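You operate a simulated robot arm through the tools that you are given. There is no shell and no other tool. Be economical: measure what you need, move in short steps, check, and stop when the job is done.

Carry out the task below with a simulated two-armed robot. There is one attempt and no reset: what you move stays moved.

TASK
Fetch the purple effect box and set it in the green caddy. Stack the 12 V power adapter from the top of the studio desk on top of the 5 V power adapter. Take the black foam block and leave it on the black notebook on the top of the long desk. Put the drive labelled "WED" from the top of the short desk on the orange notebook and the drive labelled "MON" on the top of the long bench. Shut the upper blue drawer. Fetch the blue foam cover and set it in the blue crate. Do these in any order. Set down upright: blue foam cover.

The check looks at the end state, three seconds after you hand in, the way a careful person would. Anything else that was tipped, shoved, dropped, spilled or broken makes it a failure. Lids that push on must go on centred and level and be pressed home; caps that screw on are set level and turned clockwise until they are tight.

THE ROBOT
Two 7-joint arms with two-finger parallel grippers on one trunk, on a base that drives. Base frame: it is fixed to the floor where the robot stands at the start and does not move with it; the origin is under the middle of the robot, x ahead of it, y to its left, z up; the surface under the hand at the start is at about z = 0.85. Readings come in m, degrees, newtons and seconds.
The left shoulder is at the start at [0.07, 0.156, 1.005], the right one opposite. Places, roughly: black foam block (15x10x5 cm) [-2.3, -1.2, 1.5]; blue crate (41x26x12 cm) [-4.5, 0.4, 0.8]; blue foam cover (8x8x10 cm) [-4.7, 0.7, 0.8]; drive [-3, 0.5, 0.75]; green caddy (28x15x5 cm) [-0.6, -1.3, 0.7]; notebook [-4, 1, 0.75]; orange notebook [-3, 0.75, 0.75]; power adapter [-1.25, -1.25, 0.75]; top of the long bench [-3.6, -1.1, 0.8]; upper blue drawer [-1, 0.7, 0.8]. Payload 3.91 kg a hand.
The TCP of each hand is the grasp point between the finger pads, 0.03 m short of the fingertips. In the tool frame z runs along the fingers and y along their closing line. The gripper opens to 0.11 m. The fingers are 0.02 m wide and 0.01 m thick; the gripper's body (0.048 by 0.112 m) begins 0.055 m behind the TCP.
Orientation is told as [roll, pitch, yaw] about the base's x, y, z axes, in that order, counted from this pose: with the fingers straight down and closing along the base's y, the tool's x points along the base's -x, its y along +y and its z along -z.

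THE INTERFACE
- The arms move only by the tool play_rows. It takes "left_motion", "right_motion" or both (then of equal length, played together; a hand with none holds still); each is one flat list of numbers, 7 for each row, row after row: the shift along the tool's x, y, z in mm, then the turn, a rotation vector about the tool's x, y, z in degrees, then the closure, from 0 (fully open) to 1 (shut). In form: [tx, ty, tz, wx, wy, wz, claw, tx, ty, tz, wx, wy, wz, claw, ...]. A call has 1 to 8 rows; each row shifts and turns the commanded pose from where the row before left it, along the tool's axes as they then stand. Rows are played at 5 a second. More than 0.05 m and 8.6 degrees between two rows, or a gripper value outside its range, and nothing of the call is played. A pose out of reach is approached as far as the arm can. The call stops where the force on the tool passes 40 N (or 10 N more than at its start, if that is more) or the arm is blocked; 0.2 s more then pass. Each finger travels about 0.108 m/s and halts on what it meets, pressing with about 41 N; the grip force reading is that of the motor and also rises with nothing between the fingers. The clock runs only during rows and for 0.2 s after the last one: add rows that do not move to give the fingers time. The reply holds the time, the measured pose of the TCP, the force on the tool along the base axes, the opening and the grip force, in the units named above and with some noise, with the torque about the TCP (base axes, N m) and any sound that the robot's microphone picked up.
- Cameras (640 x 400 px; columns grow to the right, rows downward): "scene" is now at [0.1437, 0.0244, 1.225]; the picture's right is [0.25, -0.97, 0.00], its down [-0.67, -0.17, -0.72] and it looks along [0.70, 0.18, -0.69] (base axes); focal length 214 px, centre (320, 200). "left" rides on the left gripper at [0.072, -0.017, -0.103] in its tool frame; the picture's right is [0.23, 0.97, 0.00], its down [-0.76, 0.18, -0.62] and it looks along [-0.61, 0.14, 0.78] (tool axes); focal length 222 px, centre (320, 200). "right" rides on the right gripper at [0.072, 0.017, -0.103] in its tool frame; the picture's right is [-0.23, 0.97, 0.00], its down [-0.76, -0.18, -0.62] and it looks along [-0.61, -0.14, 0.78] (tool axes); focal length 222 px, centre (320, 200). There is no depth. A picture from a camera that has moved, and an enlarged one, comes with that camera's place and axes in the base frame and with its lens. The place of the scene camera against the robot may be out by one fixed shift of up to 0.018 m in any direction.
- get_image(camera): a new picture of that camera. No time passes.
- lift_body(by): slides the trunk up (or, below 0, down) by that many m; the arms and the scene camera ride with it, the base frame stays. It gives what a move gives, with no picture.
- base_move(legs): drives the robot by 1 to 6 legs, each [ahead, left, turn to the left] in m, m and degrees, along the robot's own axes; the way and the turn of a leg run together, so that a leg with both is an arc; at most 1.5 m and 180 degrees a leg. The arms and the cameras ride along, it lands a little off, and it stops where it bumps. It gives what a move gives.
- aim_head(pan, tilt): turns the head with the scene camera to pan (to the left, within 86 degrees either way) and tilt (down, from -29 to 69), counted from straight ahead of the robot. It gives what a move gives.
- enlarge(camera, box): a new picture of the part [left, top, right, bottom] of that camera's present view, enlarged. No time passes.
- job_done(): hands the job in; it is judged then, once.

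Go step by step. Nothing tells you exact positions but the pictures and the camera data: compare them with the known pose of the tool, close in by small moves and look again before you grip or let go. The budget is 196 turns and 176 pictures, counting those below and the enlarged ones. Unless the task says otherwise, let go and move clear before handing in, and close with one line.

The tools are called after "Emit:" by a JSON object that holds its "method" and its "body". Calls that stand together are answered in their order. play_rows: Moves the arms, as the interface text tells. Its arguments: {"type":"object","properties":{"left_motion":{"type":"array","items":{"type":"number"}},"right_motion":{"type":"array","items":{"type":"number"}}},"required":[]} The other tools are called the same way: lift_body (by) slides the trunk up or down; base_move (legs) drives the base; aim_head (pan, tilt) turns the head that bears the scene camera; get_image (camera) takes a picture; enlarge (camera, box) takes an enlarged picture of a part of a camera's view; job_done () hands the job in.

At the start:

```text
t: 0.0
left_eef_pos: [0.5367, 0.6393, 1.0134]
left_tool_rot: [0.0, -0.1, 0.1]
left_ft_force: [-0.4, 0.4, -0.5]
left_moment: [0.0, -0.01, -0.03]
left_finger_gap: 0.11
left_grasp_force: 0.1
right_eef_pos: [0.636, 0.0806, 1.0061]
right_tool_rot: [0.1, 0.1, 0.0]
right_ft_force: [0.0, -0.1, 0.6]
right_moment: [0.01, -0.01, -0.03]
right_finger_gap: 0.1102
right_grasp_force: 0.0
trunk travel left (down, up): [-0.45, 0.49]
robot x, y, heading: [-0.0008, -0.0007, -0.0]
head pan, tilt: [14.3, 43.8]
```

scene: 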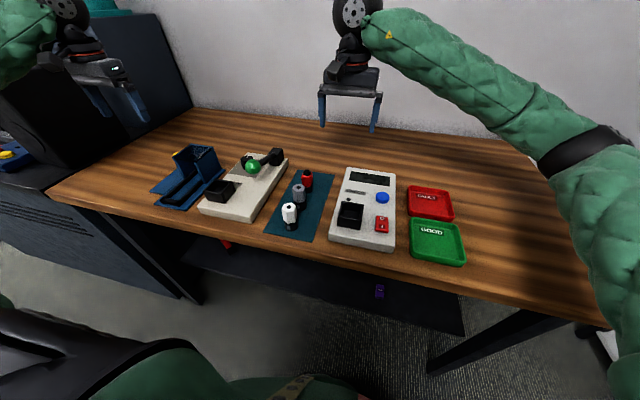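
right: 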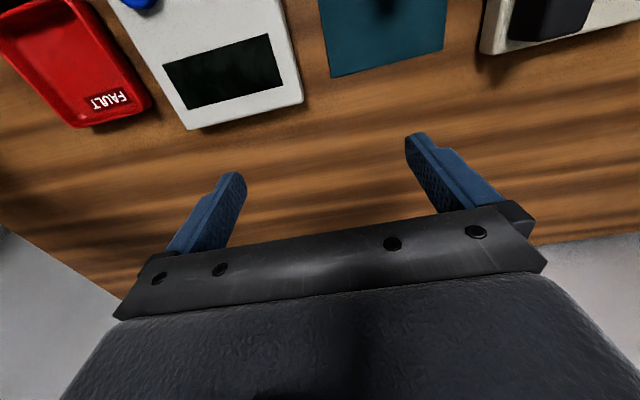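
left: 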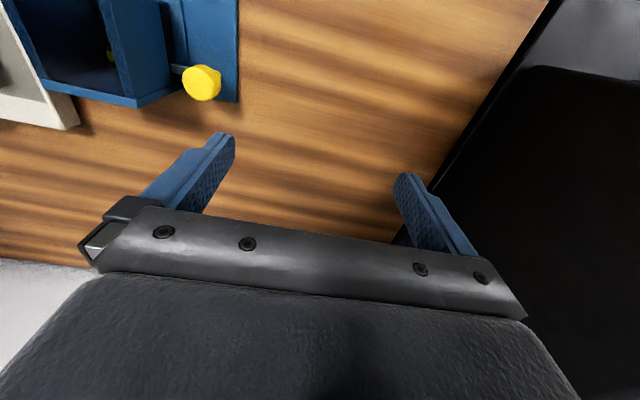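

I see a work desk ahead with gadgets and something purple low under it. I'll look around with the head first.

Emit:
{"method": "enlarge", "body": {"camera": "scene", "box": [200, 220, 480, 395]}}

Emit:
{"method": "aim_head", "body": {"pan": 80, "tilt": 20}}

Emit:
{"method": "get_image", "body": {"camera": "scene"}}

Emit:
{"method": "aim_head", "body": {"pan": -80, "tilt": 20}}

Emit:
{"method": "get_image", "body": {"camera": "scene"}}

```text
2.29 times, centred on (340, 308) of scene
camera zoom: at [0.1437, 0.0244, 1.225], right [0.25, -0.97, 0.0], down [-0.67, -0.17, -0.72], along [0.7, 0.18, -0.69], focal length 490 px, centre (274, -46)
```

zoom: 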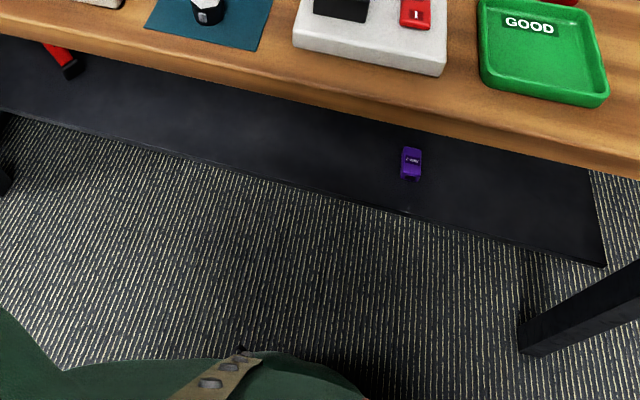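

```text
t: 1.4
left_eef_pos: [0.5359, 0.6387, 1.0149]
left_tool_rot: [0.0, -0.1, 0.0]
left_ft_force: [-0.4, 0.3, 0.2]
left_moment: [0.01, 0.0, -0.03]
left_finger_gap: 0.11
left_grasp_force: 0.1
right_eef_pos: [0.6357, 0.0811, 1.0074]
right_tool_rot: [0.0, 0.0, 0.0]
right_ft_force: [-0.1, -0.4, 0.1]
right_moment: [0.04, 0.02, -0.04]
right_finger_gap: 0.1101
right_grasp_force: 0.1
trunk travel left (down, up): [-0.45, 0.49]
robot x, y, heading: [0.0006, -0.0005, -0.0]
head pan, tilt: [80.0, 20.0]
```

```text
171 pictures are left
camera scene: at [0.0802, 0.0958, 1.262], right [0.98, -0.17, 0.0], down [-0.06, -0.34, -0.94], along [0.16, 0.93, -0.34], focal length 214 px, centre (320, 200)
```

scene: 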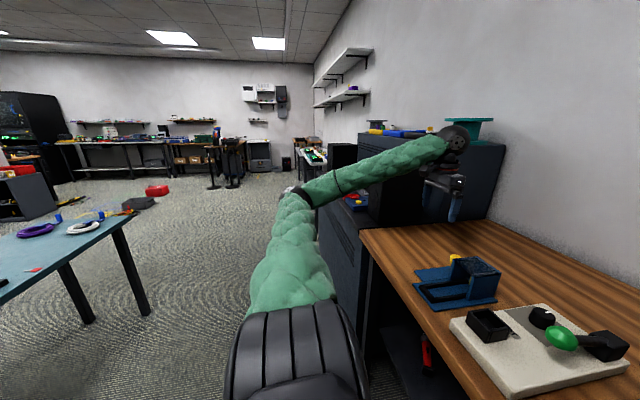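

```text
t: 3.8
left_eef_pos: [0.5372, 0.6379, 1.0161]
left_tool_rot: [0.0, 0.0, 0.0]
left_ft_force: [-0.1, -0.1, 0.3]
left_moment: [0.01, -0.03, 0.04]
left_finger_gap: 0.1099
left_grasp_force: 0.0
right_eef_pos: [0.6357, 0.0814, 1.0065]
right_tool_rot: [0.0, 0.0, 0.0]
right_ft_force: [0.2, -0.1, 0.2]
right_moment: [0.0, 0.02, -0.01]
right_finger_gap: 0.1098
right_grasp_force: 0.1
trunk travel left (down, up): [-0.45, 0.49]
robot x, y, heading: [-0.0015, -0.001, -0.2]
head pan, tilt: [-80.0, 20.0]
```

```text
170 pictures are left
camera scene: at [0.0802, -0.0876, 1.2621], right [-0.98, -0.17, 0.0], down [-0.06, 0.34, -0.94], along [0.16, -0.93, -0.34], focal length 214 px, centre (320, 200)
```

scene: 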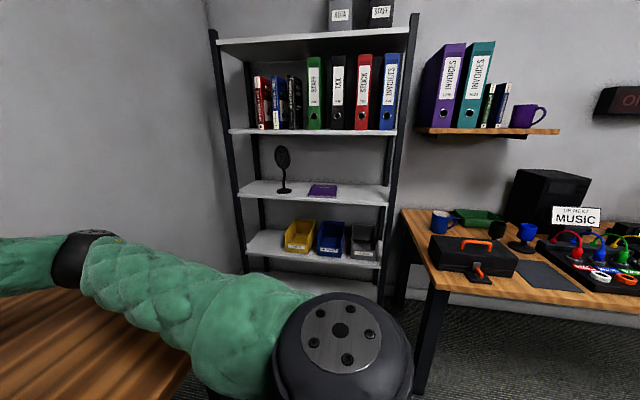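

The room is large, with stations around it. I'll look closer at the purple thing under the desk, then raise the trunk and turn to survey.

Emit:
{"method": "aim_head", "body": {"pan": -10, "tilt": 60}}

Emit:
{"method": "enlarge", "body": {"camera": "scene", "box": [250, 100, 390, 187]}}

Emit:
{"method": "lift_body", "body": {"by": 0.25}}

Emit:
{"method": "base_move", "body": {"legs": [[-0.3, 0, 0], [0, 0, -90]]}}

Emit:
{"method": "aim_head", "body": {"pan": 0, "tilt": 25}}

Emit:
{"method": "get_image", "body": {"camera": "scene"}}

Emit:
{"method": "aim_head", "body": {"pan": -80, "tilt": 20}}

Emit:
{"method": "get_image", "body": {"camera": "scene"}}

```text
t: 5.2
left_eef_pos: [0.5366, 0.6386, 1.0136]
left_tool_rot: [0.1, 0.0, 0.0]
left_ft_force: [0.3, 0.6, -0.3]
left_moment: [-0.03, 0.02, 0.01]
left_finger_gap: 0.1103
left_grasp_force: 0.0
right_eef_pos: [0.6359, 0.0808, 1.0063]
right_tool_rot: [0.0, 0.0, 0.0]
right_ft_force: [0.7, -0.2, 0.6]
right_moment: [0.0, 0.02, 0.01]
right_finger_gap: 0.11
right_grasp_force: 0.1
trunk travel left (down, up): [-0.45, 0.49]
robot x, y, heading: [-0.0027, -0.0033, -0.2]
head pan, tilt: [-10.0, 60.0]
```

```text
4.57 times, centred on (320, 144) of scene
camera zoom: at [0.1296, -0.0075, 1.2039], right [-0.17, -0.98, 0.0], down [-0.85, 0.15, -0.5], along [0.49, -0.09, -0.87], focal length 980 px, centre (320, 458)
```

zoom: 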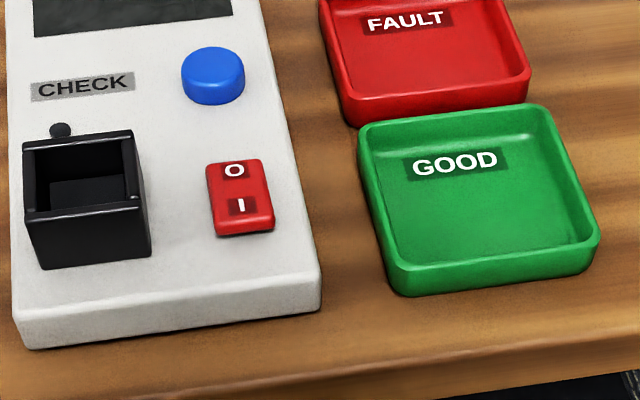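

```text
t: 7.8
left_eef_pos: [0.5371, 0.6394, 1.2632]
left_tool_rot: [0.1, -0.1, 0.0]
left_ft_force: [0.7, -0.1, -1.0]
left_moment: [0.04, 0.0, -0.04]
left_finger_gap: 0.1102
left_grasp_force: 0.0
right_eef_pos: [0.6357, 0.0808, 1.2552]
right_tool_rot: [0.1, 0.0, 0.0]
right_ft_force: [-0.9, 0.6, 0.7]
right_moment: [-0.04, 0.0, 0.04]
right_finger_gap: 0.1101
right_grasp_force: 0.0
trunk travel left (down, up): [-0.7, 0.24]
robot x, y, heading: [0.0045, -0.001, -0.0]
head pan, tilt: [-10.0, 60.0]
```

```text
t: 13.7
left_eef_pos: [0.3362, -0.534, 1.264]
left_tool_rot: [0.0, 0.1, -89.8]
left_ft_force: [0.4, 0.4, 0.2]
left_moment: [0.0, 0.0, 0.02]
left_finger_gap: 0.1103
left_grasp_force: 0.1
right_eef_pos: [-0.2187, -0.6346, 1.2556]
right_tool_rot: [0.1, 0.1, -89.8]
right_ft_force: [-0.1, 1.1, 0.3]
right_moment: [-0.02, 0.02, -0.02]
right_finger_gap: 0.1102
right_grasp_force: 0.0
trunk travel left (down, up): [-0.7, 0.24]
robot x, y, heading: [-0.3045, -0.0026, -90.0]
head pan, tilt: [-10.0, 60.0]
```

```text
t: 14.7
left_eef_pos: [0.3381, -0.5346, 1.2644]
left_tool_rot: [-0.1, -0.1, -89.8]
left_ft_force: [0.2, -0.6, -0.4]
left_moment: [0.0, 0.0, 0.0]
left_finger_gap: 0.11
left_grasp_force: 0.0
right_eef_pos: [-0.2182, -0.6354, 1.2573]
right_tool_rot: [0.0, 0.0, -89.7]
right_ft_force: [-0.8, 0.0, 0.7]
right_moment: [0.01, 0.0, 0.01]
right_finger_gap: 0.11
right_grasp_force: 0.0
trunk travel left (down, up): [-0.7, 0.24]
robot x, y, heading: [-0.3004, -0.0016, -89.9]
head pan, tilt: [0.0, 25.0]
```

```text
168 pictures are left
camera scene: at [-0.2884, -0.1388, 1.5039], right [-1.0, 0.0, 0.0], down [0.0, 0.42, -0.91], along [0.0, -0.91, -0.42], focal length 214 px, centre (320, 200)
```

scene: 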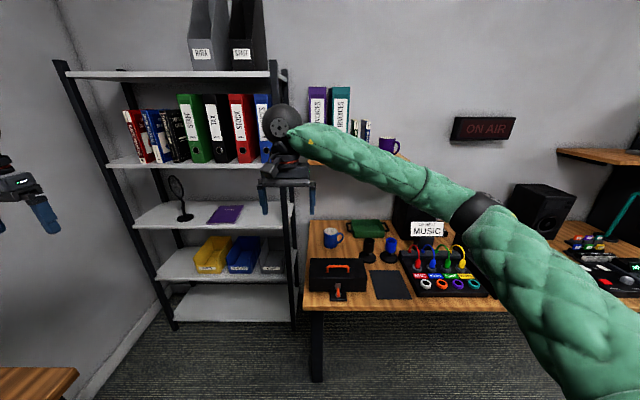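

```text
t: 16.2
left_eef_pos: [0.338, -0.5343, 1.2645]
left_tool_rot: [0.1, 0.0, -89.8]
left_ft_force: [0.6, 0.6, 0.2]
left_moment: [-0.02, 0.0, 0.01]
left_finger_gap: 0.11
left_grasp_force: 0.0
right_eef_pos: [-0.2191, -0.6346, 1.2563]
right_tool_rot: [0.1, 0.0, -89.9]
right_ft_force: [0.6, -0.3, 0.5]
right_moment: [0.01, -0.03, -0.03]
right_finger_gap: 0.1099
right_grasp_force: 0.1
trunk travel left (down, up): [-0.7, 0.24]
robot x, y, heading: [-0.2986, -0.0008, -89.9]
head pan, tilt: [-80.0, 20.0]
```

```text
167 pictures are left
camera scene: at [-0.3803, -0.0632, 1.5121], right [-0.18, 0.98, 0.0], down [0.34, 0.06, -0.94], along [-0.92, -0.17, -0.34], focal length 214 px, centre (320, 200)
```

scene: 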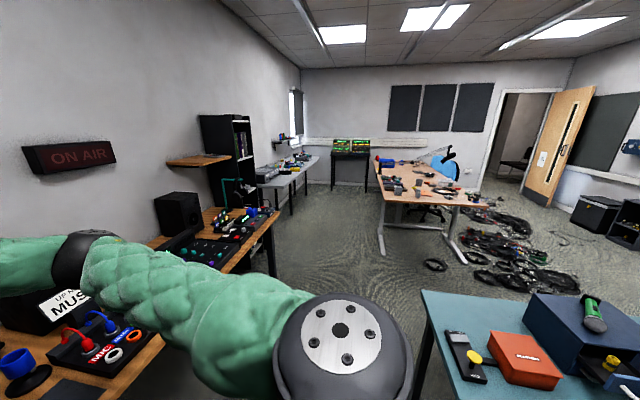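

The teal bench with blue drawers is near; the desk with caddy is to the south. I'll turn further and zoom in on things.

Emit:
{"method": "enlarge", "body": {"camera": "scene", "box": [320, 120, 480, 220]}}

Emit:
{"method": "enlarge", "body": {"camera": "scene", "box": [140, 120, 330, 280]}}

Emit:
{"method": "base_move", "body": {"legs": [[0, 0, -90]]}}

Emit:
{"method": "aim_head", "body": {"pan": -40, "tilt": 35}}

Emit:
{"method": "get_image", "body": {"camera": "scene"}}

Emit:
{"method": "aim_head", "body": {"pan": 60, "tilt": 35}}

Emit:
{"method": "get_image", "body": {"camera": "scene"}}

```text
4.00 times, centred on (400, 170) of scene
camera zoom: at [-0.3803, -0.0632, 1.5121], right [-0.18, 0.98, 0.0], down [0.34, 0.06, -0.94], along [-0.92, -0.17, -0.34], focal length 858 px, centre (0, 320)
```

zoom: 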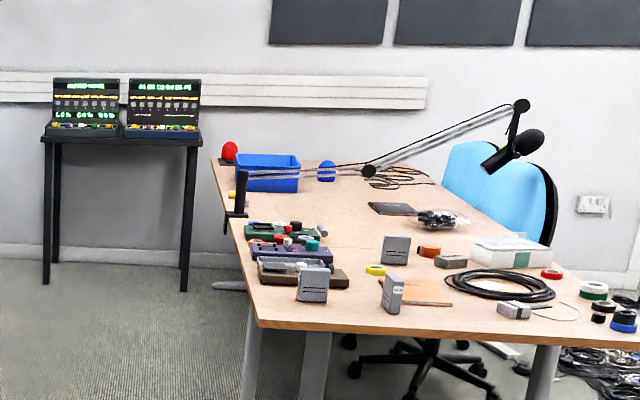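

```text
2.50 times, centred on (235, 200) of scene
camera zoom: at [-0.3803, -0.0632, 1.5121], right [-0.18, 0.98, 0.0], down [0.34, 0.06, -0.94], along [-0.92, -0.17, -0.34], focal length 536 px, centre (532, 200)
```

zoom: 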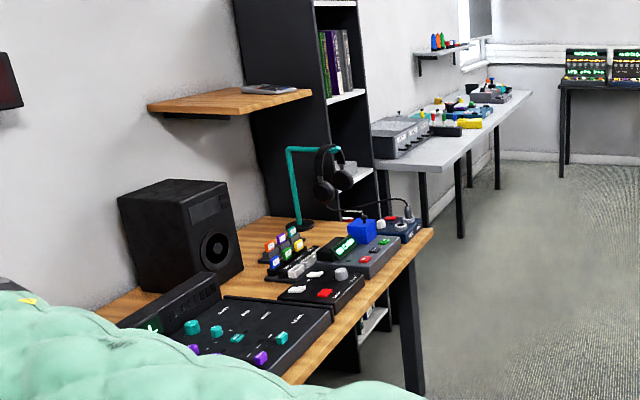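

```text
t: 20.4
left_eef_pos: [-0.8372, -0.6423, 1.2646]
left_tool_rot: [0.0, 0.0, -179.7]
left_ft_force: [-0.3, 0.2, -0.2]
left_moment: [-0.01, 0.01, 0.02]
left_finger_gap: 0.1099
left_grasp_force: 0.1
right_eef_pos: [-0.9379, -0.085, 1.2572]
right_tool_rot: [0.0, -0.1, -179.6]
right_ft_force: [-0.8, 0.4, 0.3]
right_moment: [0.0, 0.02, -0.02]
right_finger_gap: 0.1098
right_grasp_force: 0.0
trunk travel left (down, up): [-0.7, 0.24]
robot x, y, heading: [-0.3026, -0.0011, -179.6]
head pan, tilt: [-80.0, 20.0]
```

```text
t: 21.5
left_eef_pos: [-0.8356, -0.6424, 1.2636]
left_tool_rot: [0.0, -0.1, -179.7]
left_ft_force: [-0.1, -0.3, 0.5]
left_moment: [-0.02, 0.02, 0.04]
left_finger_gap: 0.1099
left_grasp_force: 0.0
right_eef_pos: [-0.9365, -0.085, 1.2562]
right_tool_rot: [0.0, 0.0, -179.5]
right_ft_force: [-0.5, -0.4, -0.4]
right_moment: [-0.01, -0.04, 0.01]
right_finger_gap: 0.11
right_grasp_force: 0.0
trunk travel left (down, up): [-0.7, 0.24]
robot x, y, heading: [-0.3033, 0.0042, -179.9]
head pan, tilt: [-40.0, 35.0]
```

```text
164 pictures are left
camera scene: at [-0.4078, 0.0597, 1.4882], right [0.64, 0.77, 0.0], down [0.44, -0.37, -0.82], along [-0.63, 0.52, -0.57], focal length 214 px, centre (320, 200)
```

scene: 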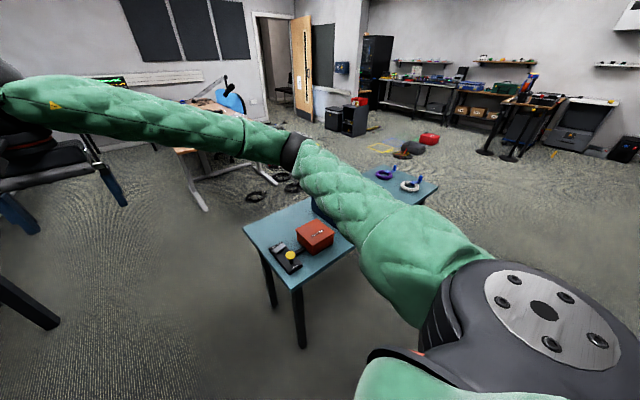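

```text
t: 23.3
left_eef_pos: [-0.8356, -0.6421, 1.2639]
left_tool_rot: [0.0, 0.0, -179.8]
left_ft_force: [0.1, -0.5, 0.5]
left_moment: [0.0, -0.02, 0.01]
left_finger_gap: 0.11
left_grasp_force: 0.0
right_eef_pos: [-0.9373, -0.0837, 1.2557]
right_tool_rot: [0.0, 0.0, -179.5]
right_ft_force: [0.2, -1.4, 1.0]
right_moment: [0.0, 0.04, 0.0]
right_finger_gap: 0.1103
right_grasp_force: 0.0
trunk travel left (down, up): [-0.7, 0.24]
robot x, y, heading: [-0.303, -0.0021, -179.6]
head pan, tilt: [60.0, 35.0]
```

```text
163 pictures are left
camera scene: at [-0.3836, -0.0731, 1.4882], right [-0.87, 0.5, 0.0], down [0.28, 0.5, -0.82], along [-0.41, -0.71, -0.57], focal length 214 px, centre (320, 200)
```

scene: 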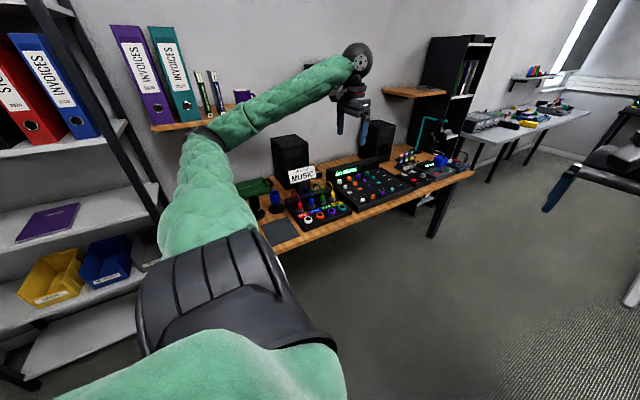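

The studio desk runs along y≈-0.75…-1.5. I'll drive in front of it and look at it closely.

Emit:
{"method": "base_move", "body": {"legs": [[0.6, 0.15, 0], [0, 0, 90]]}}

Emit:
{"method": "aim_head", "body": {"pan": -10, "tilt": 45}}

Emit:
{"method": "get_image", "body": {"camera": "scene"}}

Emit:
{"method": "get_image", "body": {"camera": "right"}}

Emit:
{"method": "get_image", "body": {"camera": "left"}}

```text
t: 30.6
left_eef_pos: [-0.2632, -0.6903, 1.2632]
left_tool_rot: [0.0, 0.0, -89.9]
left_ft_force: [-0.9, -0.5, -0.8]
left_moment: [0.02, 0.0, 0.0]
left_finger_gap: 0.1102
left_grasp_force: 0.0
right_eef_pos: [-0.8184, -0.7905, 1.2558]
right_tool_rot: [0.0, 0.0, -89.7]
right_ft_force: [0.5, 0.8, -0.4]
right_moment: [0.02, -0.01, -0.02]
right_finger_gap: 0.11
right_grasp_force: 0.1
trunk travel left (down, up): [-0.7, 0.24]
robot x, y, heading: [-0.9031, -0.1599, -90.0]
head pan, tilt: [60.0, 35.0]
```

```text
t: 32.0
left_eef_pos: [-0.2627, -0.6893, 1.2636]
left_tool_rot: [0.0, 0.0, -89.7]
left_ft_force: [-1.1, -0.5, -0.1]
left_moment: [0.0, -0.01, 0.02]
left_finger_gap: 0.1101
left_grasp_force: 0.0
right_eef_pos: [-0.82, -0.7894, 1.2566]
right_tool_rot: [0.0, 0.0, -89.8]
right_ft_force: [0.5, 0.7, 0.7]
right_moment: [0.0, 0.02, 0.01]
right_finger_gap: 0.1101
right_grasp_force: 0.0
trunk travel left (down, up): [-0.7, 0.24]
robot x, y, heading: [-0.9038, -0.1538, -90.1]
head pan, tilt: [-10.0, 45.0]
```

```text
162 pictures are left
camera scene: at [-0.9029, -0.2815, 1.4734], right [-0.99, 0.17, 0.0], down [0.12, 0.7, -0.71], along [-0.12, -0.7, -0.71], focal length 214 px, centre (320, 200)
```

scene: 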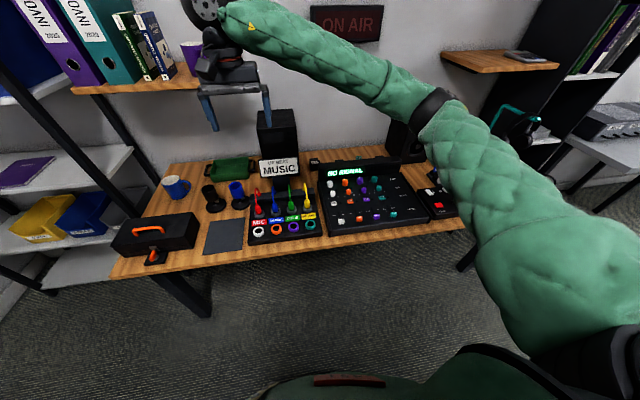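

```text
161 pictures are left
camera right: at [-0.8041, -0.7185, 1.3598], right [0.97, -0.22, 0.0], down [-0.17, -0.76, 0.62], along [-0.14, -0.61, -0.78], focal length 222 px, centre (320, 200)
```

right: 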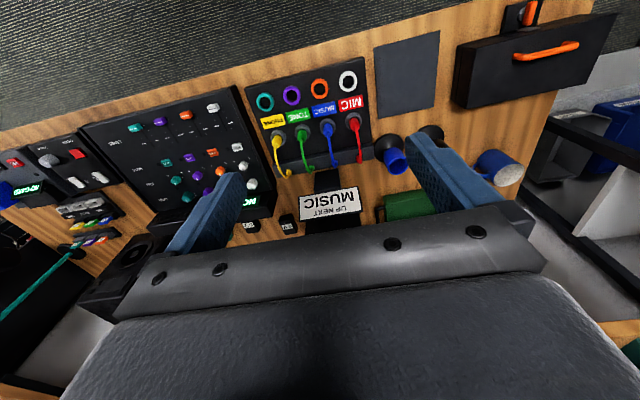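

```text
160 pictures are left
camera left: at [-0.2803, -0.6173, 1.368], right [0.97, 0.23, 0.0], down [0.18, -0.76, 0.62], along [0.14, -0.61, -0.78], focal length 222 px, centre (320, 200)
```

left: 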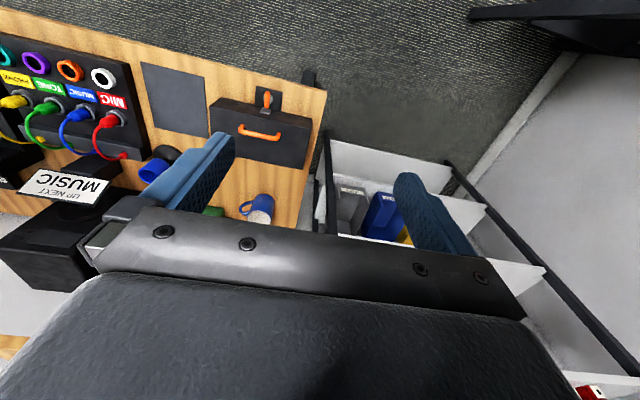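

Two small black adapters sit next to the MUSIC sign. Zooming in on them.

Emit:
{"method": "enlarge", "body": {"camera": "right", "box": [220, 180, 400, 250]}}

Emit:
{"method": "enlarge", "body": {"camera": "scene", "box": [140, 130, 330, 250]}}

```text
3.56 times, centred on (310, 215) of right
camera zoom: at [-0.8041, -0.7185, 1.3598], right [0.97, -0.22, 0.0], down [-0.17, -0.76, 0.62], along [-0.14, -0.61, -0.78], focal length 790 px, centre (356, 147)
```

zoom: 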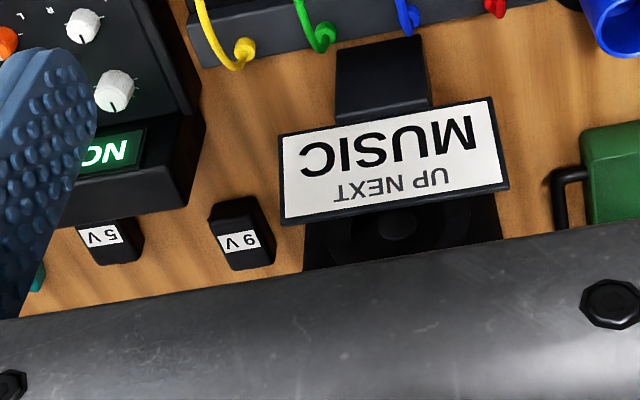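

```text
3.33 times, centred on (235, 190) of scene
camera zoom: at [-0.9029, -0.2815, 1.4734], right [-0.99, 0.17, 0.0], down [0.12, 0.7, -0.71], along [-0.12, -0.7, -0.71], focal length 715 px, centre (603, 233)
```

zoom: 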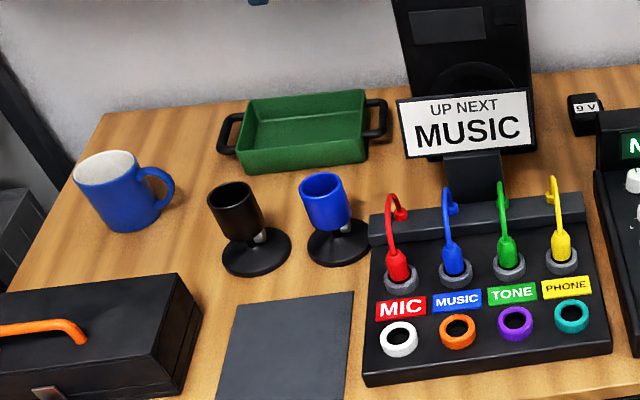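

The 5 V and 9 V adapters are behind the mixer display; the 12 V should be nearby. I'll shift along the desk.

Emit:
{"method": "base_move", "body": {"legs": [[0, -0.4, 0]]}}

Emit:
{"method": "get_image", "body": {"camera": "right"}}

Emit:
{"method": "aim_head", "body": {"pan": 0, "tilt": 45}}

Emit:
{"method": "get_image", "body": {"camera": "scene"}}

```text
t: 34.5
left_eef_pos: [-0.6654, -0.689, 1.2635]
left_tool_rot: [0.1, 0.0, -89.7]
left_ft_force: [0.2, 0.4, 0.3]
left_moment: [0.0, -0.02, 0.01]
left_finger_gap: 0.1098
left_grasp_force: 0.0
right_eef_pos: [-1.2227, -0.7915, 1.256]
right_tool_rot: [0.0, 0.1, -89.8]
right_ft_force: [0.0, -0.2, 0.4]
right_moment: [0.01, 0.01, 0.01]
right_finger_gap: 0.1099
right_grasp_force: 0.1
trunk travel left (down, up): [-0.7, 0.24]
robot x, y, heading: [-1.3082, -0.1541, -89.6]
head pan, tilt: [-10.0, 45.0]
```

```text
157 pictures are left
camera right: at [-1.2071, -0.7202, 1.3598], right [0.98, -0.22, 0.0], down [-0.17, -0.76, 0.62], along [-0.14, -0.61, -0.78], focal length 222 px, centre (320, 200)
```

right: 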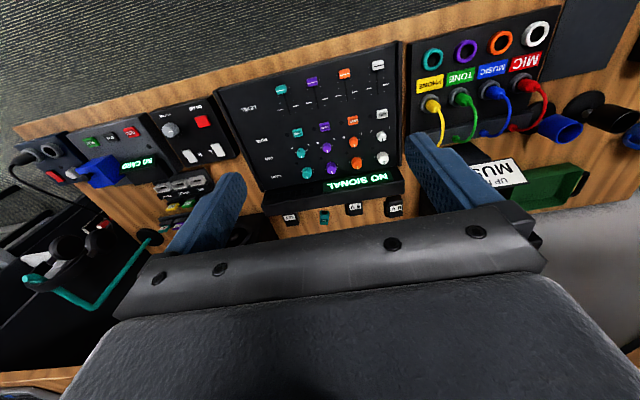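

```text
t: 35.2
left_eef_pos: [-0.6659, -0.6908, 1.263]
left_tool_rot: [0.0, 0.0, -89.7]
left_ft_force: [0.3, 0.6, -0.1]
left_moment: [0.0, 0.0, -0.05]
left_finger_gap: 0.1099
left_grasp_force: 0.1
right_eef_pos: [-1.2221, -0.7915, 1.2558]
right_tool_rot: [0.0, 0.0, -89.7]
right_ft_force: [-0.6, -1.5, 0.0]
right_moment: [0.01, -0.02, -0.01]
right_finger_gap: 0.11
right_grasp_force: 0.0
trunk travel left (down, up): [-0.7, 0.24]
robot x, y, heading: [-1.3071, -0.1574, -89.8]
head pan, tilt: [0.0, 45.0]
```

```text
156 pictures are left
camera scene: at [-1.2925, -0.2844, 1.4734], right [-1.0, 0.0, 0.0], down [0.0, 0.71, -0.71], along [0.0, -0.71, -0.71], focal length 214 px, centre (320, 200)
```

scene: 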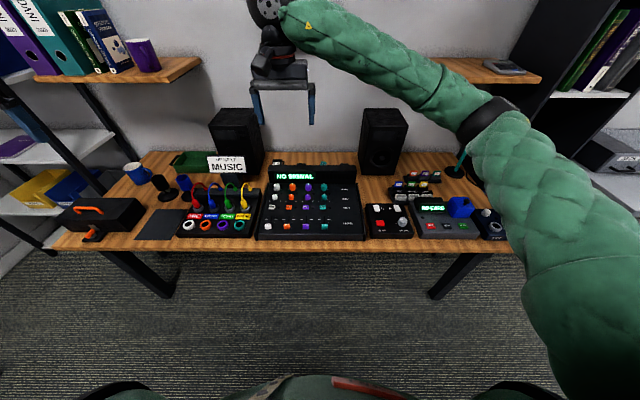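

A row of four adapters sits behind the mixer. Zooming on that row.

Emit:
{"method": "enlarge", "body": {"camera": "right", "box": [250, 180, 430, 240]}}

Emit:
{"method": "lift_body", "body": {"by": 0.23}}

Emit:
{"method": "aim_head", "body": {"pan": 0, "tilt": 50}}

Emit:
{"method": "enlarge", "body": {"camera": "scene", "box": [220, 70, 440, 200]}}

```text
3.56 times, centred on (340, 210) of right
camera zoom: at [-1.207, -0.7202, 1.3598], right [0.98, -0.22, 0.0], down [-0.17, -0.76, 0.62], along [-0.14, -0.61, -0.78], focal length 790 px, centre (249, 164)
```

zoom: 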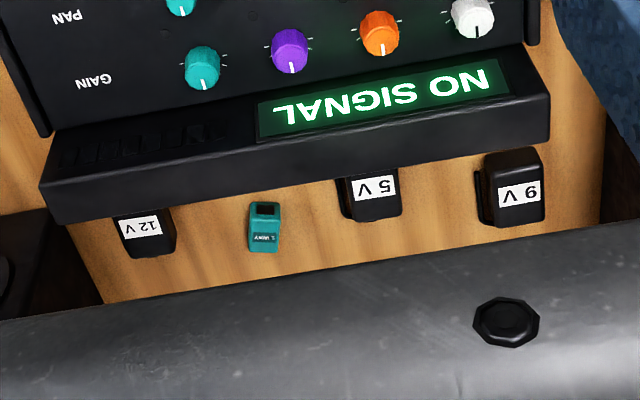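

```text
t: 37.6
left_eef_pos: [-0.6656, -0.6907, 1.4948]
left_tool_rot: [0.0, 0.0, -89.7]
left_ft_force: [0.9, -0.7, -0.8]
left_moment: [0.0, -0.03, 0.0]
left_finger_gap: 0.1103
left_grasp_force: 0.1
right_eef_pos: [-1.2231, -0.792, 1.4855]
right_tool_rot: [-0.1, 0.1, -89.7]
right_ft_force: [-0.6, 0.6, -0.1]
right_moment: [-0.01, 0.0, 0.01]
right_finger_gap: 0.1098
right_grasp_force: 0.1
trunk travel left (down, up): [-0.93, 0.01]
robot x, y, heading: [-1.3085, -0.1575, -89.7]
head pan, tilt: [0.0, 45.0]
```

```text
t: 38.3
left_eef_pos: [-0.6654, -0.6915, 1.4941]
left_tool_rot: [0.0, -0.1, -89.7]
left_ft_force: [0.1, 0.1, -1.1]
left_moment: [0.0, -0.03, -0.02]
left_finger_gap: 0.1099
left_grasp_force: 0.1
right_eef_pos: [-1.2212, -0.7913, 1.4853]
right_tool_rot: [0.0, 0.0, -89.7]
right_ft_force: [-0.6, 0.1, -0.4]
right_moment: [0.01, -0.02, 0.01]
right_finger_gap: 0.1104
right_grasp_force: 0.0
trunk travel left (down, up): [-0.93, 0.01]
robot x, y, heading: [-1.3075, -0.1561, -89.7]
head pan, tilt: [0.0, 50.0]
```

```text
2.91 times, centred on (330, 135) of scene
camera zoom: at [-1.292, -0.2804, 1.6965], right [-1.0, -0.01, 0.0], down [0.0, 0.77, -0.64], along [0.0, -0.64, -0.77], focal length 624 px, centre (291, 389)
```

zoom: 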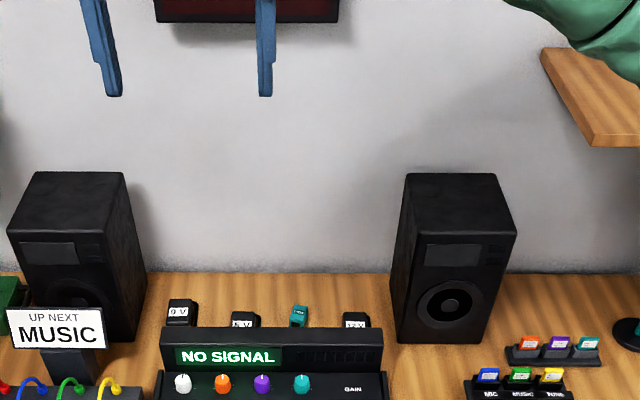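

12 V is near (-1.415, -1.21), 5 V near (-1.197, -1.21), tops about z 0.8. I'll drive in 0.2 m and lower the trunk, then look from the right hand.

Emit:
{"method": "base_move", "body": {"legs": [[0.2, 0, 0]]}}

Emit:
{"method": "lift_body", "body": {"by": -0.35}}

Emit:
{"method": "play_rows", "body": {"right_motion": [-40, -40, 0, 0, 0, 0, 0, -40, -40, 0, 0, 0, 0, 0, -30, -40, 0, 0, 0, 0, 0, 0, -40, 0, 0, 0, 0, 0, 0, -34, 0, 0, 0, 0, 0]}}

Emit:
{"method": "get_image", "body": {"camera": "right"}}

Emit:
{"method": "get_image", "body": {"camera": "scene"}}

```text
t: 39.9
left_eef_pos: [-0.6645, -0.888, 1.4965]
left_tool_rot: [-0.1, -0.1, -89.8]
left_ft_force: [0.4, 0.4, 0.3]
left_moment: [0.02, 0.02, -0.01]
left_finger_gap: 0.1103
left_grasp_force: 0.1
right_eef_pos: [-1.2214, -0.9899, 1.4889]
right_tool_rot: [-0.1, -0.1, -89.6]
right_ft_force: [-0.3, 0.6, 0.8]
right_moment: [0.01, -0.02, 0.01]
right_finger_gap: 0.1098
right_grasp_force: 0.0
trunk travel left (down, up): [-0.93, 0.01]
robot x, y, heading: [-1.3067, -0.3571, -89.8]
head pan, tilt: [0.0, 50.0]
```

```text
t: 43.3
left_eef_pos: [-0.6641, -0.8907, 1.1447]
left_tool_rot: [0.0, -0.1, -89.7]
left_ft_force: [-0.7, -0.5, -0.1]
left_moment: [0.0, 0.0, -0.02]
left_finger_gap: 0.1102
left_grasp_force: 0.0
right_eef_pos: [-1.2205, -0.9917, 1.1358]
right_tool_rot: [0.0, -0.1, -89.7]
right_ft_force: [0.3, -0.6, -0.5]
right_moment: [0.0, 0.0, -0.04]
right_finger_gap: 0.1098
right_grasp_force: 0.1
trunk travel left (down, up): [-0.58, 0.36]
robot x, y, heading: [-1.3079, -0.3571, -89.5]
head pan, tilt: [0.0, 50.0]
```

```text
refused: row 1 steps farther than a row can; nothing moved
```

```text
153 pictures are left
camera right: at [-1.2059, -0.9205, 1.2401], right [0.97, -0.22, 0.0], down [-0.17, -0.76, 0.62], along [-0.14, -0.61, -0.78], focal length 222 px, centre (320, 200)
```

right: 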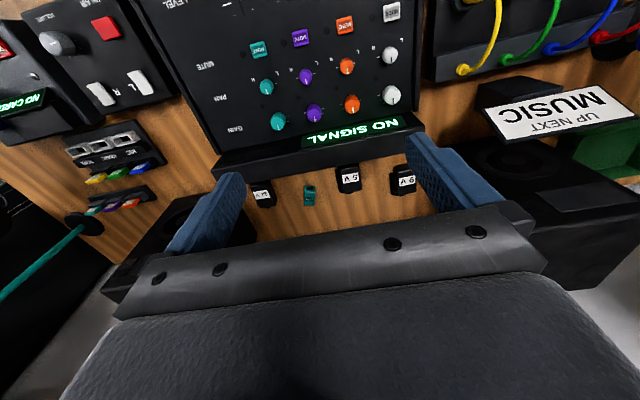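

```text
152 pictures are left
camera scene: at [-1.291, -0.4805, 1.3466], right [-1.0, 0.0, 0.0], down [0.0, 0.77, -0.64], along [0.0, -0.64, -0.77], focal length 214 px, centre (320, 200)
```

scene: 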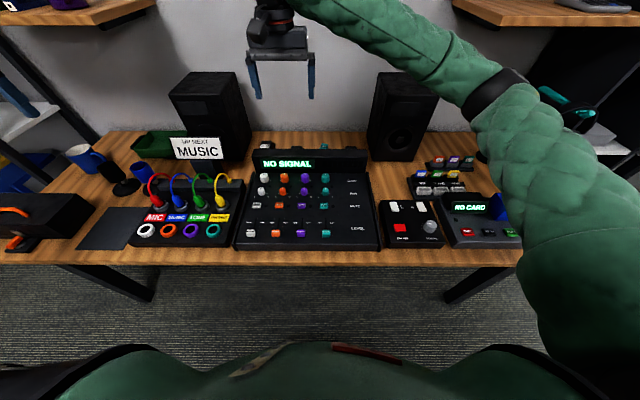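

The row limit is 50 mm; I'll move the right hand toward the 12 V adapter in smaller rows.

Emit:
{"method": "play_rows", "body": {"right_motion": [-24, -39, 0, 0, 0, 0, 0, -24, -39, 0, 0, 0, 0, 0, -24, -39, 0, 0, 0, 0, 0, -24, -39, 0, 0, 0, 0, 0, -24, -39, 0, 0, 0, 0, 0, 0, 0, 40, 0, 0, 0, 0]}}

Emit:
{"method": "get_image", "body": {"camera": "right"}}

```text
t: 44.7
left_eef_pos: [-0.6647, -0.891, 1.144]
left_tool_rot: [0.0, 0.0, -89.8]
left_ft_force: [1.0, -0.9, -0.1]
left_moment: [0.0, 0.02, 0.01]
left_finger_gap: 0.1097
left_grasp_force: 0.0
right_eef_pos: [-1.4159, -1.1134, 1.0948]
right_tool_rot: [0.1, 0.1, -89.6]
right_ft_force: [0.2, 0.2, 0.3]
right_moment: [0.02, -0.01, 0.05]
right_finger_gap: 0.1098
right_grasp_force: 0.1
trunk travel left (down, up): [-0.58, 0.36]
robot x, y, heading: [-1.303, -0.3553, -89.8]
head pan, tilt: [0.0, 50.0]
```

```text
151 pictures are left
camera right: at [-1.4013, -1.0426, 1.1981], right [0.98, -0.22, 0.0], down [-0.17, -0.76, 0.62], along [-0.14, -0.61, -0.78], focal length 222 px, centre (320, 200)
```

right: 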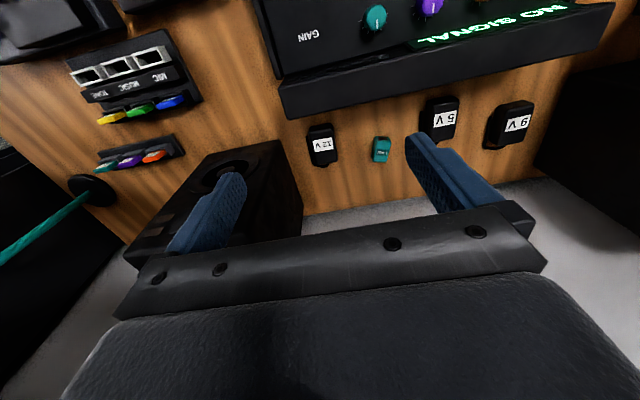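

Zooming on the adapters from here for accurate position.

Emit:
{"method": "enlarge", "body": {"camera": "right", "box": [280, 80, 540, 190]}}

```text
2.46 times, centred on (410, 135) of right
camera zoom: at [-1.4013, -1.0426, 1.1981], right [0.98, -0.22, 0.0], down [-0.17, -0.76, 0.62], along [-0.14, -0.61, -0.78], focal length 547 px, centre (98, 360)
```

zoom: 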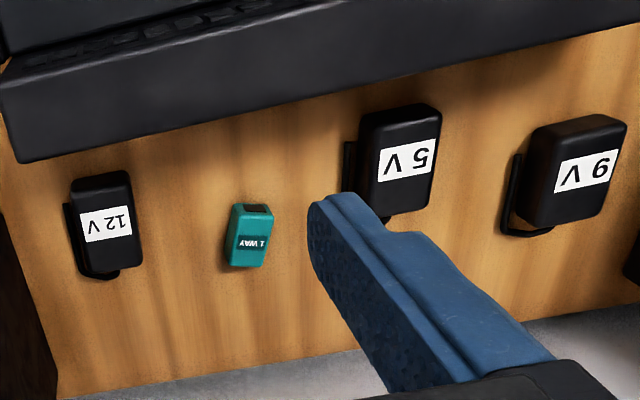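

12 V estimated at (-1.436, -1.226). I'll get lower above it and look again.

Emit:
{"method": "play_rows", "body": {"right_motion": [-20, -5, 40, 0, 0, 0, 0, -20, -5, 40, 0, 0, 0, 0, -25, -5, 35, 0, 0, 0, 0, -20, -5, 25, 0, 0, 0, 0]}}

Emit:
{"method": "get_image", "body": {"camera": "right"}}

Emit:
{"method": "enlarge", "body": {"camera": "scene", "box": [220, 90, 440, 220]}}

```text
t: 45.7
left_eef_pos: [-0.6656, -0.8922, 1.1437]
left_tool_rot: [0.0, 0.0, -89.9]
left_ft_force: [0.8, -0.5, -0.4]
left_moment: [0.01, -0.02, 0.02]
left_finger_gap: 0.11
left_grasp_force: 0.0
right_eef_pos: [-1.4357, -1.1983, 0.9557]
right_tool_rot: [0.0, -0.1, -89.7]
right_ft_force: [-0.1, 0.8, 0.3]
right_moment: [0.01, -0.03, 0.02]
right_finger_gap: 0.1096
right_grasp_force: 0.1
trunk travel left (down, up): [-0.58, 0.36]
robot x, y, heading: [-1.3053, -0.3584, -89.7]
head pan, tilt: [0.0, 50.0]
```

```text
149 pictures are left
camera right: at [-1.4204, -1.1277, 1.0587], right [0.97, -0.22, 0.0], down [-0.17, -0.76, 0.62], along [-0.14, -0.61, -0.78], focal length 222 px, centre (320, 200)
```

right: 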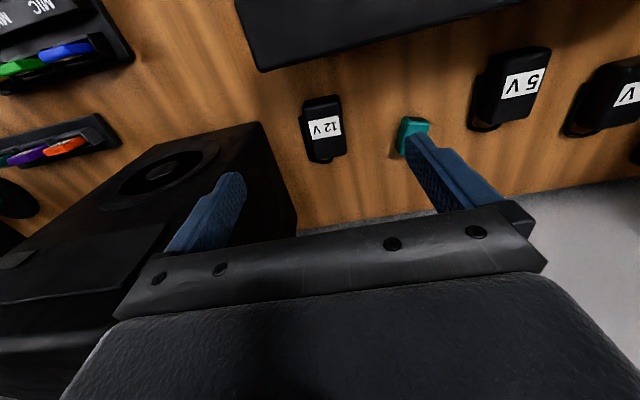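

```text
2.91 times, centred on (330, 155) of scene
camera zoom: at [-1.2912, -0.4811, 1.3464], right [-1.0, 0.0, 0.0], down [0.0, 0.77, -0.64], along [0.0, -0.64, -0.77], focal length 624 px, centre (291, 331)
```

zoom: 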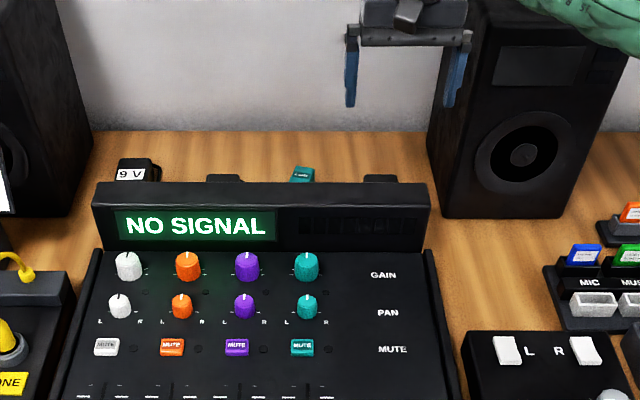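

Zooming on the 12 V adapter before descending.

Emit:
{"method": "enlarge", "body": {"camera": "right", "box": [220, 60, 460, 220]}}

```text
2.50 times, centred on (340, 140) of right
camera zoom: at [-1.4204, -1.1277, 1.0587], right [0.97, -0.22, 0.0], down [-0.17, -0.76, 0.62], along [-0.14, -0.61, -0.78], focal length 555 px, centre (270, 350)
```

zoom: 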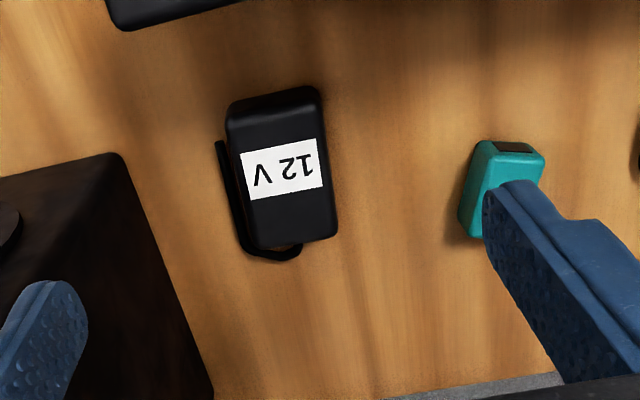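

Adapter body is ~4.6 × 7.5 cm with a cord on its -x side. Estimated centre (-1.438, -1.233), top ≈0.765. Descending with partially closed fingers.

Emit:
{"method": "play_rows", "body": {"right_motion": [-34, -2, 0, 0, 0, 0, 0.3, 0, 0, 45, 0, 0, 0, 0.3, 0, 0, 45, 0, 0, 0, 0.3, 0, 0, 45, 0, 0, 0, 0.3, 0, 0, 20, 0, 0, 0, 0.3]}}

Emit:
{"method": "get_image", "body": {"camera": "right"}}

```text
t: 46.9
left_eef_pos: [-0.6634, -0.8885, 1.1441]
left_tool_rot: [-0.1, 0.0, -89.7]
left_ft_force: [-1.1, 0.0, -0.1]
left_moment: [0.02, -0.02, 0.0]
left_finger_gap: 0.1101
left_grasp_force: 0.0
right_eef_pos: [-1.4336, -1.2305, 0.8019]
right_tool_rot: [-0.1, 0.0, -89.6]
right_ft_force: [-0.3, 0.3, -0.5]
right_moment: [-0.04, 0.0, 0.01]
right_finger_gap: 0.0771
right_grasp_force: 0.0
trunk travel left (down, up): [-0.58, 0.36]
robot x, y, heading: [-1.3073, -0.3565, -89.5]
head pan, tilt: [0.0, 50.0]
```

```text
146 pictures are left
camera right: at [-1.4195, -1.1593, 0.9064], right [0.98, -0.22, 0.0], down [-0.17, -0.76, 0.62], along [-0.14, -0.61, -0.78], focal length 222 px, centre (320, 200)
```

right: 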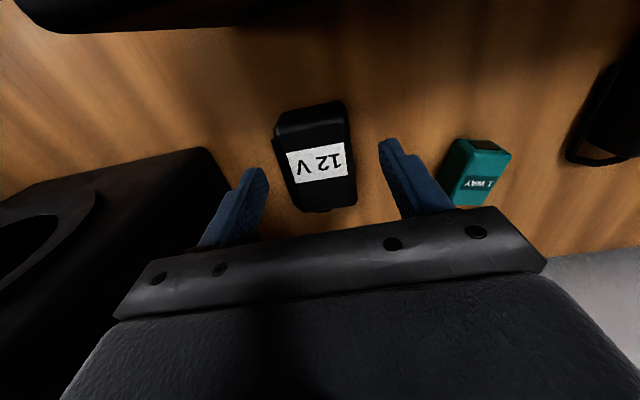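

Fingers straddle the adapter nicely. Descending 30 mm more and checking.

Emit:
{"method": "play_rows", "body": {"right_motion": [0, 0, 15, 0, 0, 0, 0.3, 0, 0, 15, 0, 0, 0, 0.3]}}

Emit:
{"method": "get_image", "body": {"camera": "right"}}

```text
t: 47.5
left_eef_pos: [-0.6627, -0.8889, 1.1448]
left_tool_rot: [-0.1, -0.1, -89.8]
left_ft_force: [-0.3, 0.5, 0.0]
left_moment: [0.03, 0.02, -0.01]
left_finger_gap: 0.1097
left_grasp_force: 0.0
right_eef_pos: [-1.4348, -1.2302, 0.7736]
right_tool_rot: [-0.1, -0.1, -89.6]
right_ft_force: [0.5, 0.2, 0.4]
right_moment: [-0.01, 0.01, -0.03]
right_finger_gap: 0.0771
right_grasp_force: 0.2
trunk travel left (down, up): [-0.58, 0.36]
robot x, y, heading: [-1.3064, -0.3574, -89.4]
head pan, tilt: [0.0, 50.0]
```

```text
145 pictures are left
camera right: at [-1.4207, -1.1592, 0.8767], right [0.98, -0.22, 0.0], down [-0.17, -0.76, 0.62], along [-0.14, -0.61, -0.78], focal length 222 px, centre (320, 200)
```

right: 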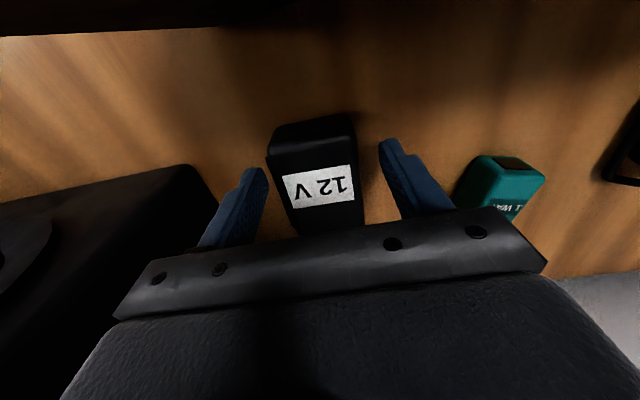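

Fingers are down beside it without contact. Closing the grip.

Emit:
{"method": "play_rows", "body": {"right_motion": [0, 0, 0, 0, 0, 0, 0.7, 0, 0, 0, 0, 0, 0, 0.7, 0, 0, 0, 0, 0, 0, 0.7]}}

```text
t: 48.3
left_eef_pos: [-0.6638, -0.8883, 1.1439]
left_tool_rot: [-0.1, -0.2, -89.8]
left_ft_force: [0.2, 0.0, 0.0]
left_moment: [-0.03, -0.01, -0.01]
left_finger_gap: 0.1102
left_grasp_force: 0.2
right_eef_pos: [-1.4374, -1.23, 0.7741]
right_tool_rot: [-0.1, -0.1, -89.7]
right_ft_force: [-1.2, 0.7, 1.6]
right_moment: [-0.11, 0.07, -0.05]
right_finger_gap: 0.0517
right_grasp_force: 40.9
trunk travel left (down, up): [-0.58, 0.36]
robot x, y, heading: [-1.3043, -0.3576, -89.9]
head pan, tilt: [0.0, 50.0]
```

Gripped (52 mm). Lifting and moving above the 5 V adapter.

Emit:
{"method": "play_rows", "body": {"right_motion": [0, 0, -40, 0, 0, 0, 0.7, 0, 0, -40, 0, 0, 0, 0.7, 0, 0, -40, 0, 0, 0, 0.7, 0, 45, 0, 0, 0, 0, 0.7, 0, 45, 0, 0, 0, 0, 0.7, 0, 45, 0, 0, 0, 0, 0.7, 0, 45, 0, 0, 0, 0, 0.7]}}

Emit:
{"method": "get_image", "body": {"camera": "right"}}

Emit:
{"method": "enlarge", "body": {"camera": "scene", "box": [220, 90, 440, 220]}}

```text
t: 49.9
left_eef_pos: [-0.6646, -0.8918, 1.1422]
left_tool_rot: [-0.2, 0.0, -89.7]
left_ft_force: [0.3, -0.1, -1.1]
left_moment: [-0.01, 0.01, -0.01]
left_finger_gap: 0.1097
left_grasp_force: 0.0
right_eef_pos: [-1.2576, -1.2313, 0.8895]
right_tool_rot: [-0.1, 0.0, -89.8]
right_ft_force: [-0.4, -0.5, -0.9]
right_moment: [-0.01, -0.03, 0.01]
right_finger_gap: 0.0516
right_grasp_force: 41.2
trunk travel left (down, up): [-0.58, 0.36]
robot x, y, heading: [-1.3055, -0.3582, -89.8]
head pan, tilt: [0.0, 50.0]
```

```text
144 pictures are left
camera right: at [-1.2421, -1.1604, 0.9933], right [0.97, -0.22, 0.0], down [-0.17, -0.76, 0.62], along [-0.14, -0.61, -0.78], focal length 222 px, centre (320, 200)
```

right: 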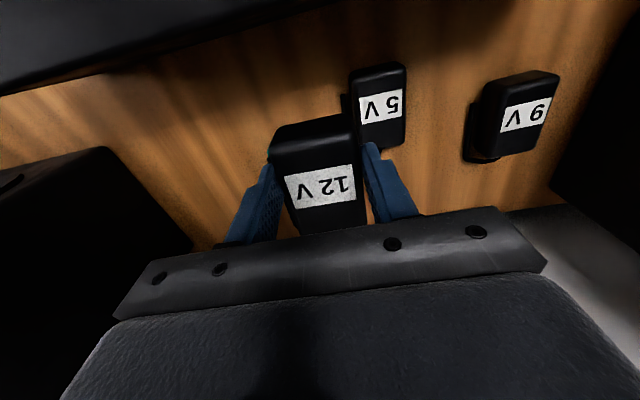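

```text
2.91 times, centred on (330, 155) of scene
camera zoom: at [-1.29, -0.481, 1.3464], right [-1.0, 0.0, 0.0], down [0.0, 0.77, -0.64], along [0.0, -0.64, -0.77], focal length 624 px, centre (291, 331)
```

zoom: 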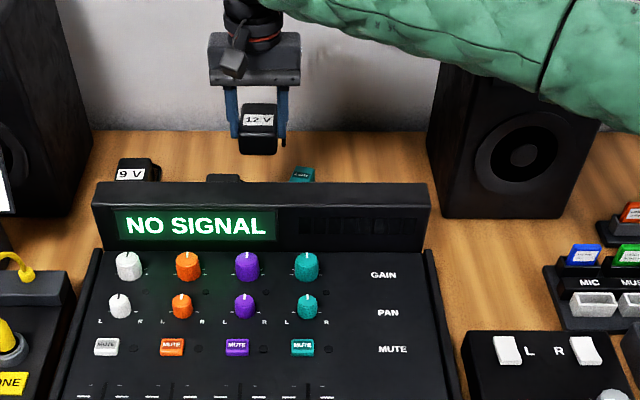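

12 V is held level. Moving to x≈-1.2005 and descending toward the 5 V top in small steps.

Emit:
{"method": "play_rows", "body": {"right_motion": [0, 28, 0, 0, 0, 0, 0.7, 0, 29, 0, 0, 0, 0, 0.7, 0, 0, 25, 0, 0, 0, 0.7, 0, 0, 25, 0, 0, 0, 0.7]}}

Emit:
{"method": "get_image", "body": {"camera": "right"}}

Emit:
{"method": "enlarge", "body": {"camera": "scene", "box": [220, 90, 440, 220]}}

```text
t: 50.9
left_eef_pos: [-0.6635, -0.8915, 1.144]
left_tool_rot: [0.0, -0.1, -89.8]
left_ft_force: [-0.8, -0.3, 0.2]
left_moment: [-0.02, -0.05, -0.01]
left_finger_gap: 0.1099
left_grasp_force: 0.1
right_eef_pos: [-1.1995, -1.2306, 0.8413]
right_tool_rot: [0.0, 0.0, -89.7]
right_ft_force: [0.5, 0.0, -2.6]
right_moment: [0.04, 0.01, 0.05]
right_finger_gap: 0.0513
right_grasp_force: 40.9
trunk travel left (down, up): [-0.58, 0.36]
robot x, y, heading: [-1.3031, -0.3553, -89.7]
head pan, tilt: [0.0, 50.0]
```

```text
142 pictures are left
camera right: at [-1.1839, -1.159, 0.9443], right [0.98, -0.22, 0.0], down [-0.17, -0.76, 0.62], along [-0.14, -0.61, -0.78], focal length 222 px, centre (320, 200)
```

right: 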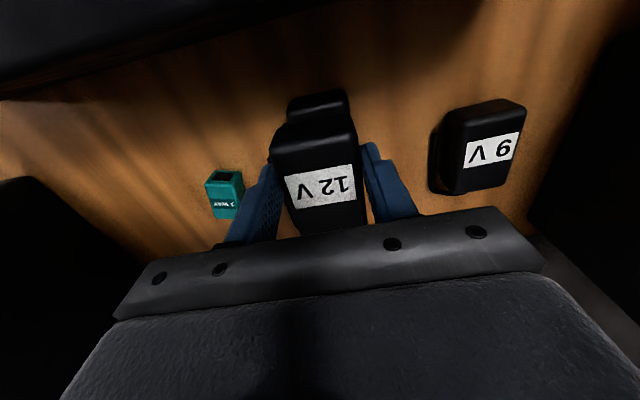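

```text
2.91 times, centred on (330, 155) of scene
camera zoom: at [-1.2904, -0.481, 1.3465], right [-1.0, 0.0, 0.0], down [0.0, 0.77, -0.64], along [0.0, -0.64, -0.77], focal length 624 px, centre (291, 331)
```

zoom: 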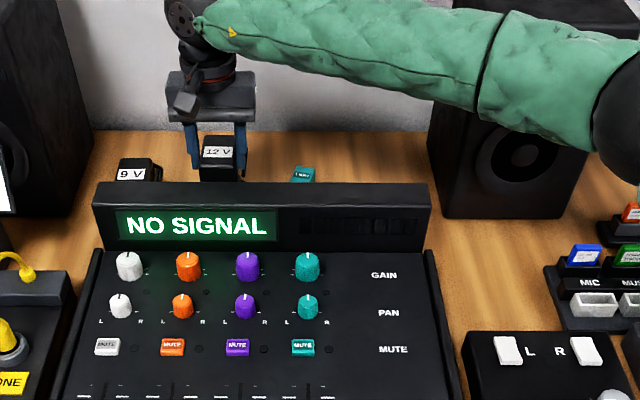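

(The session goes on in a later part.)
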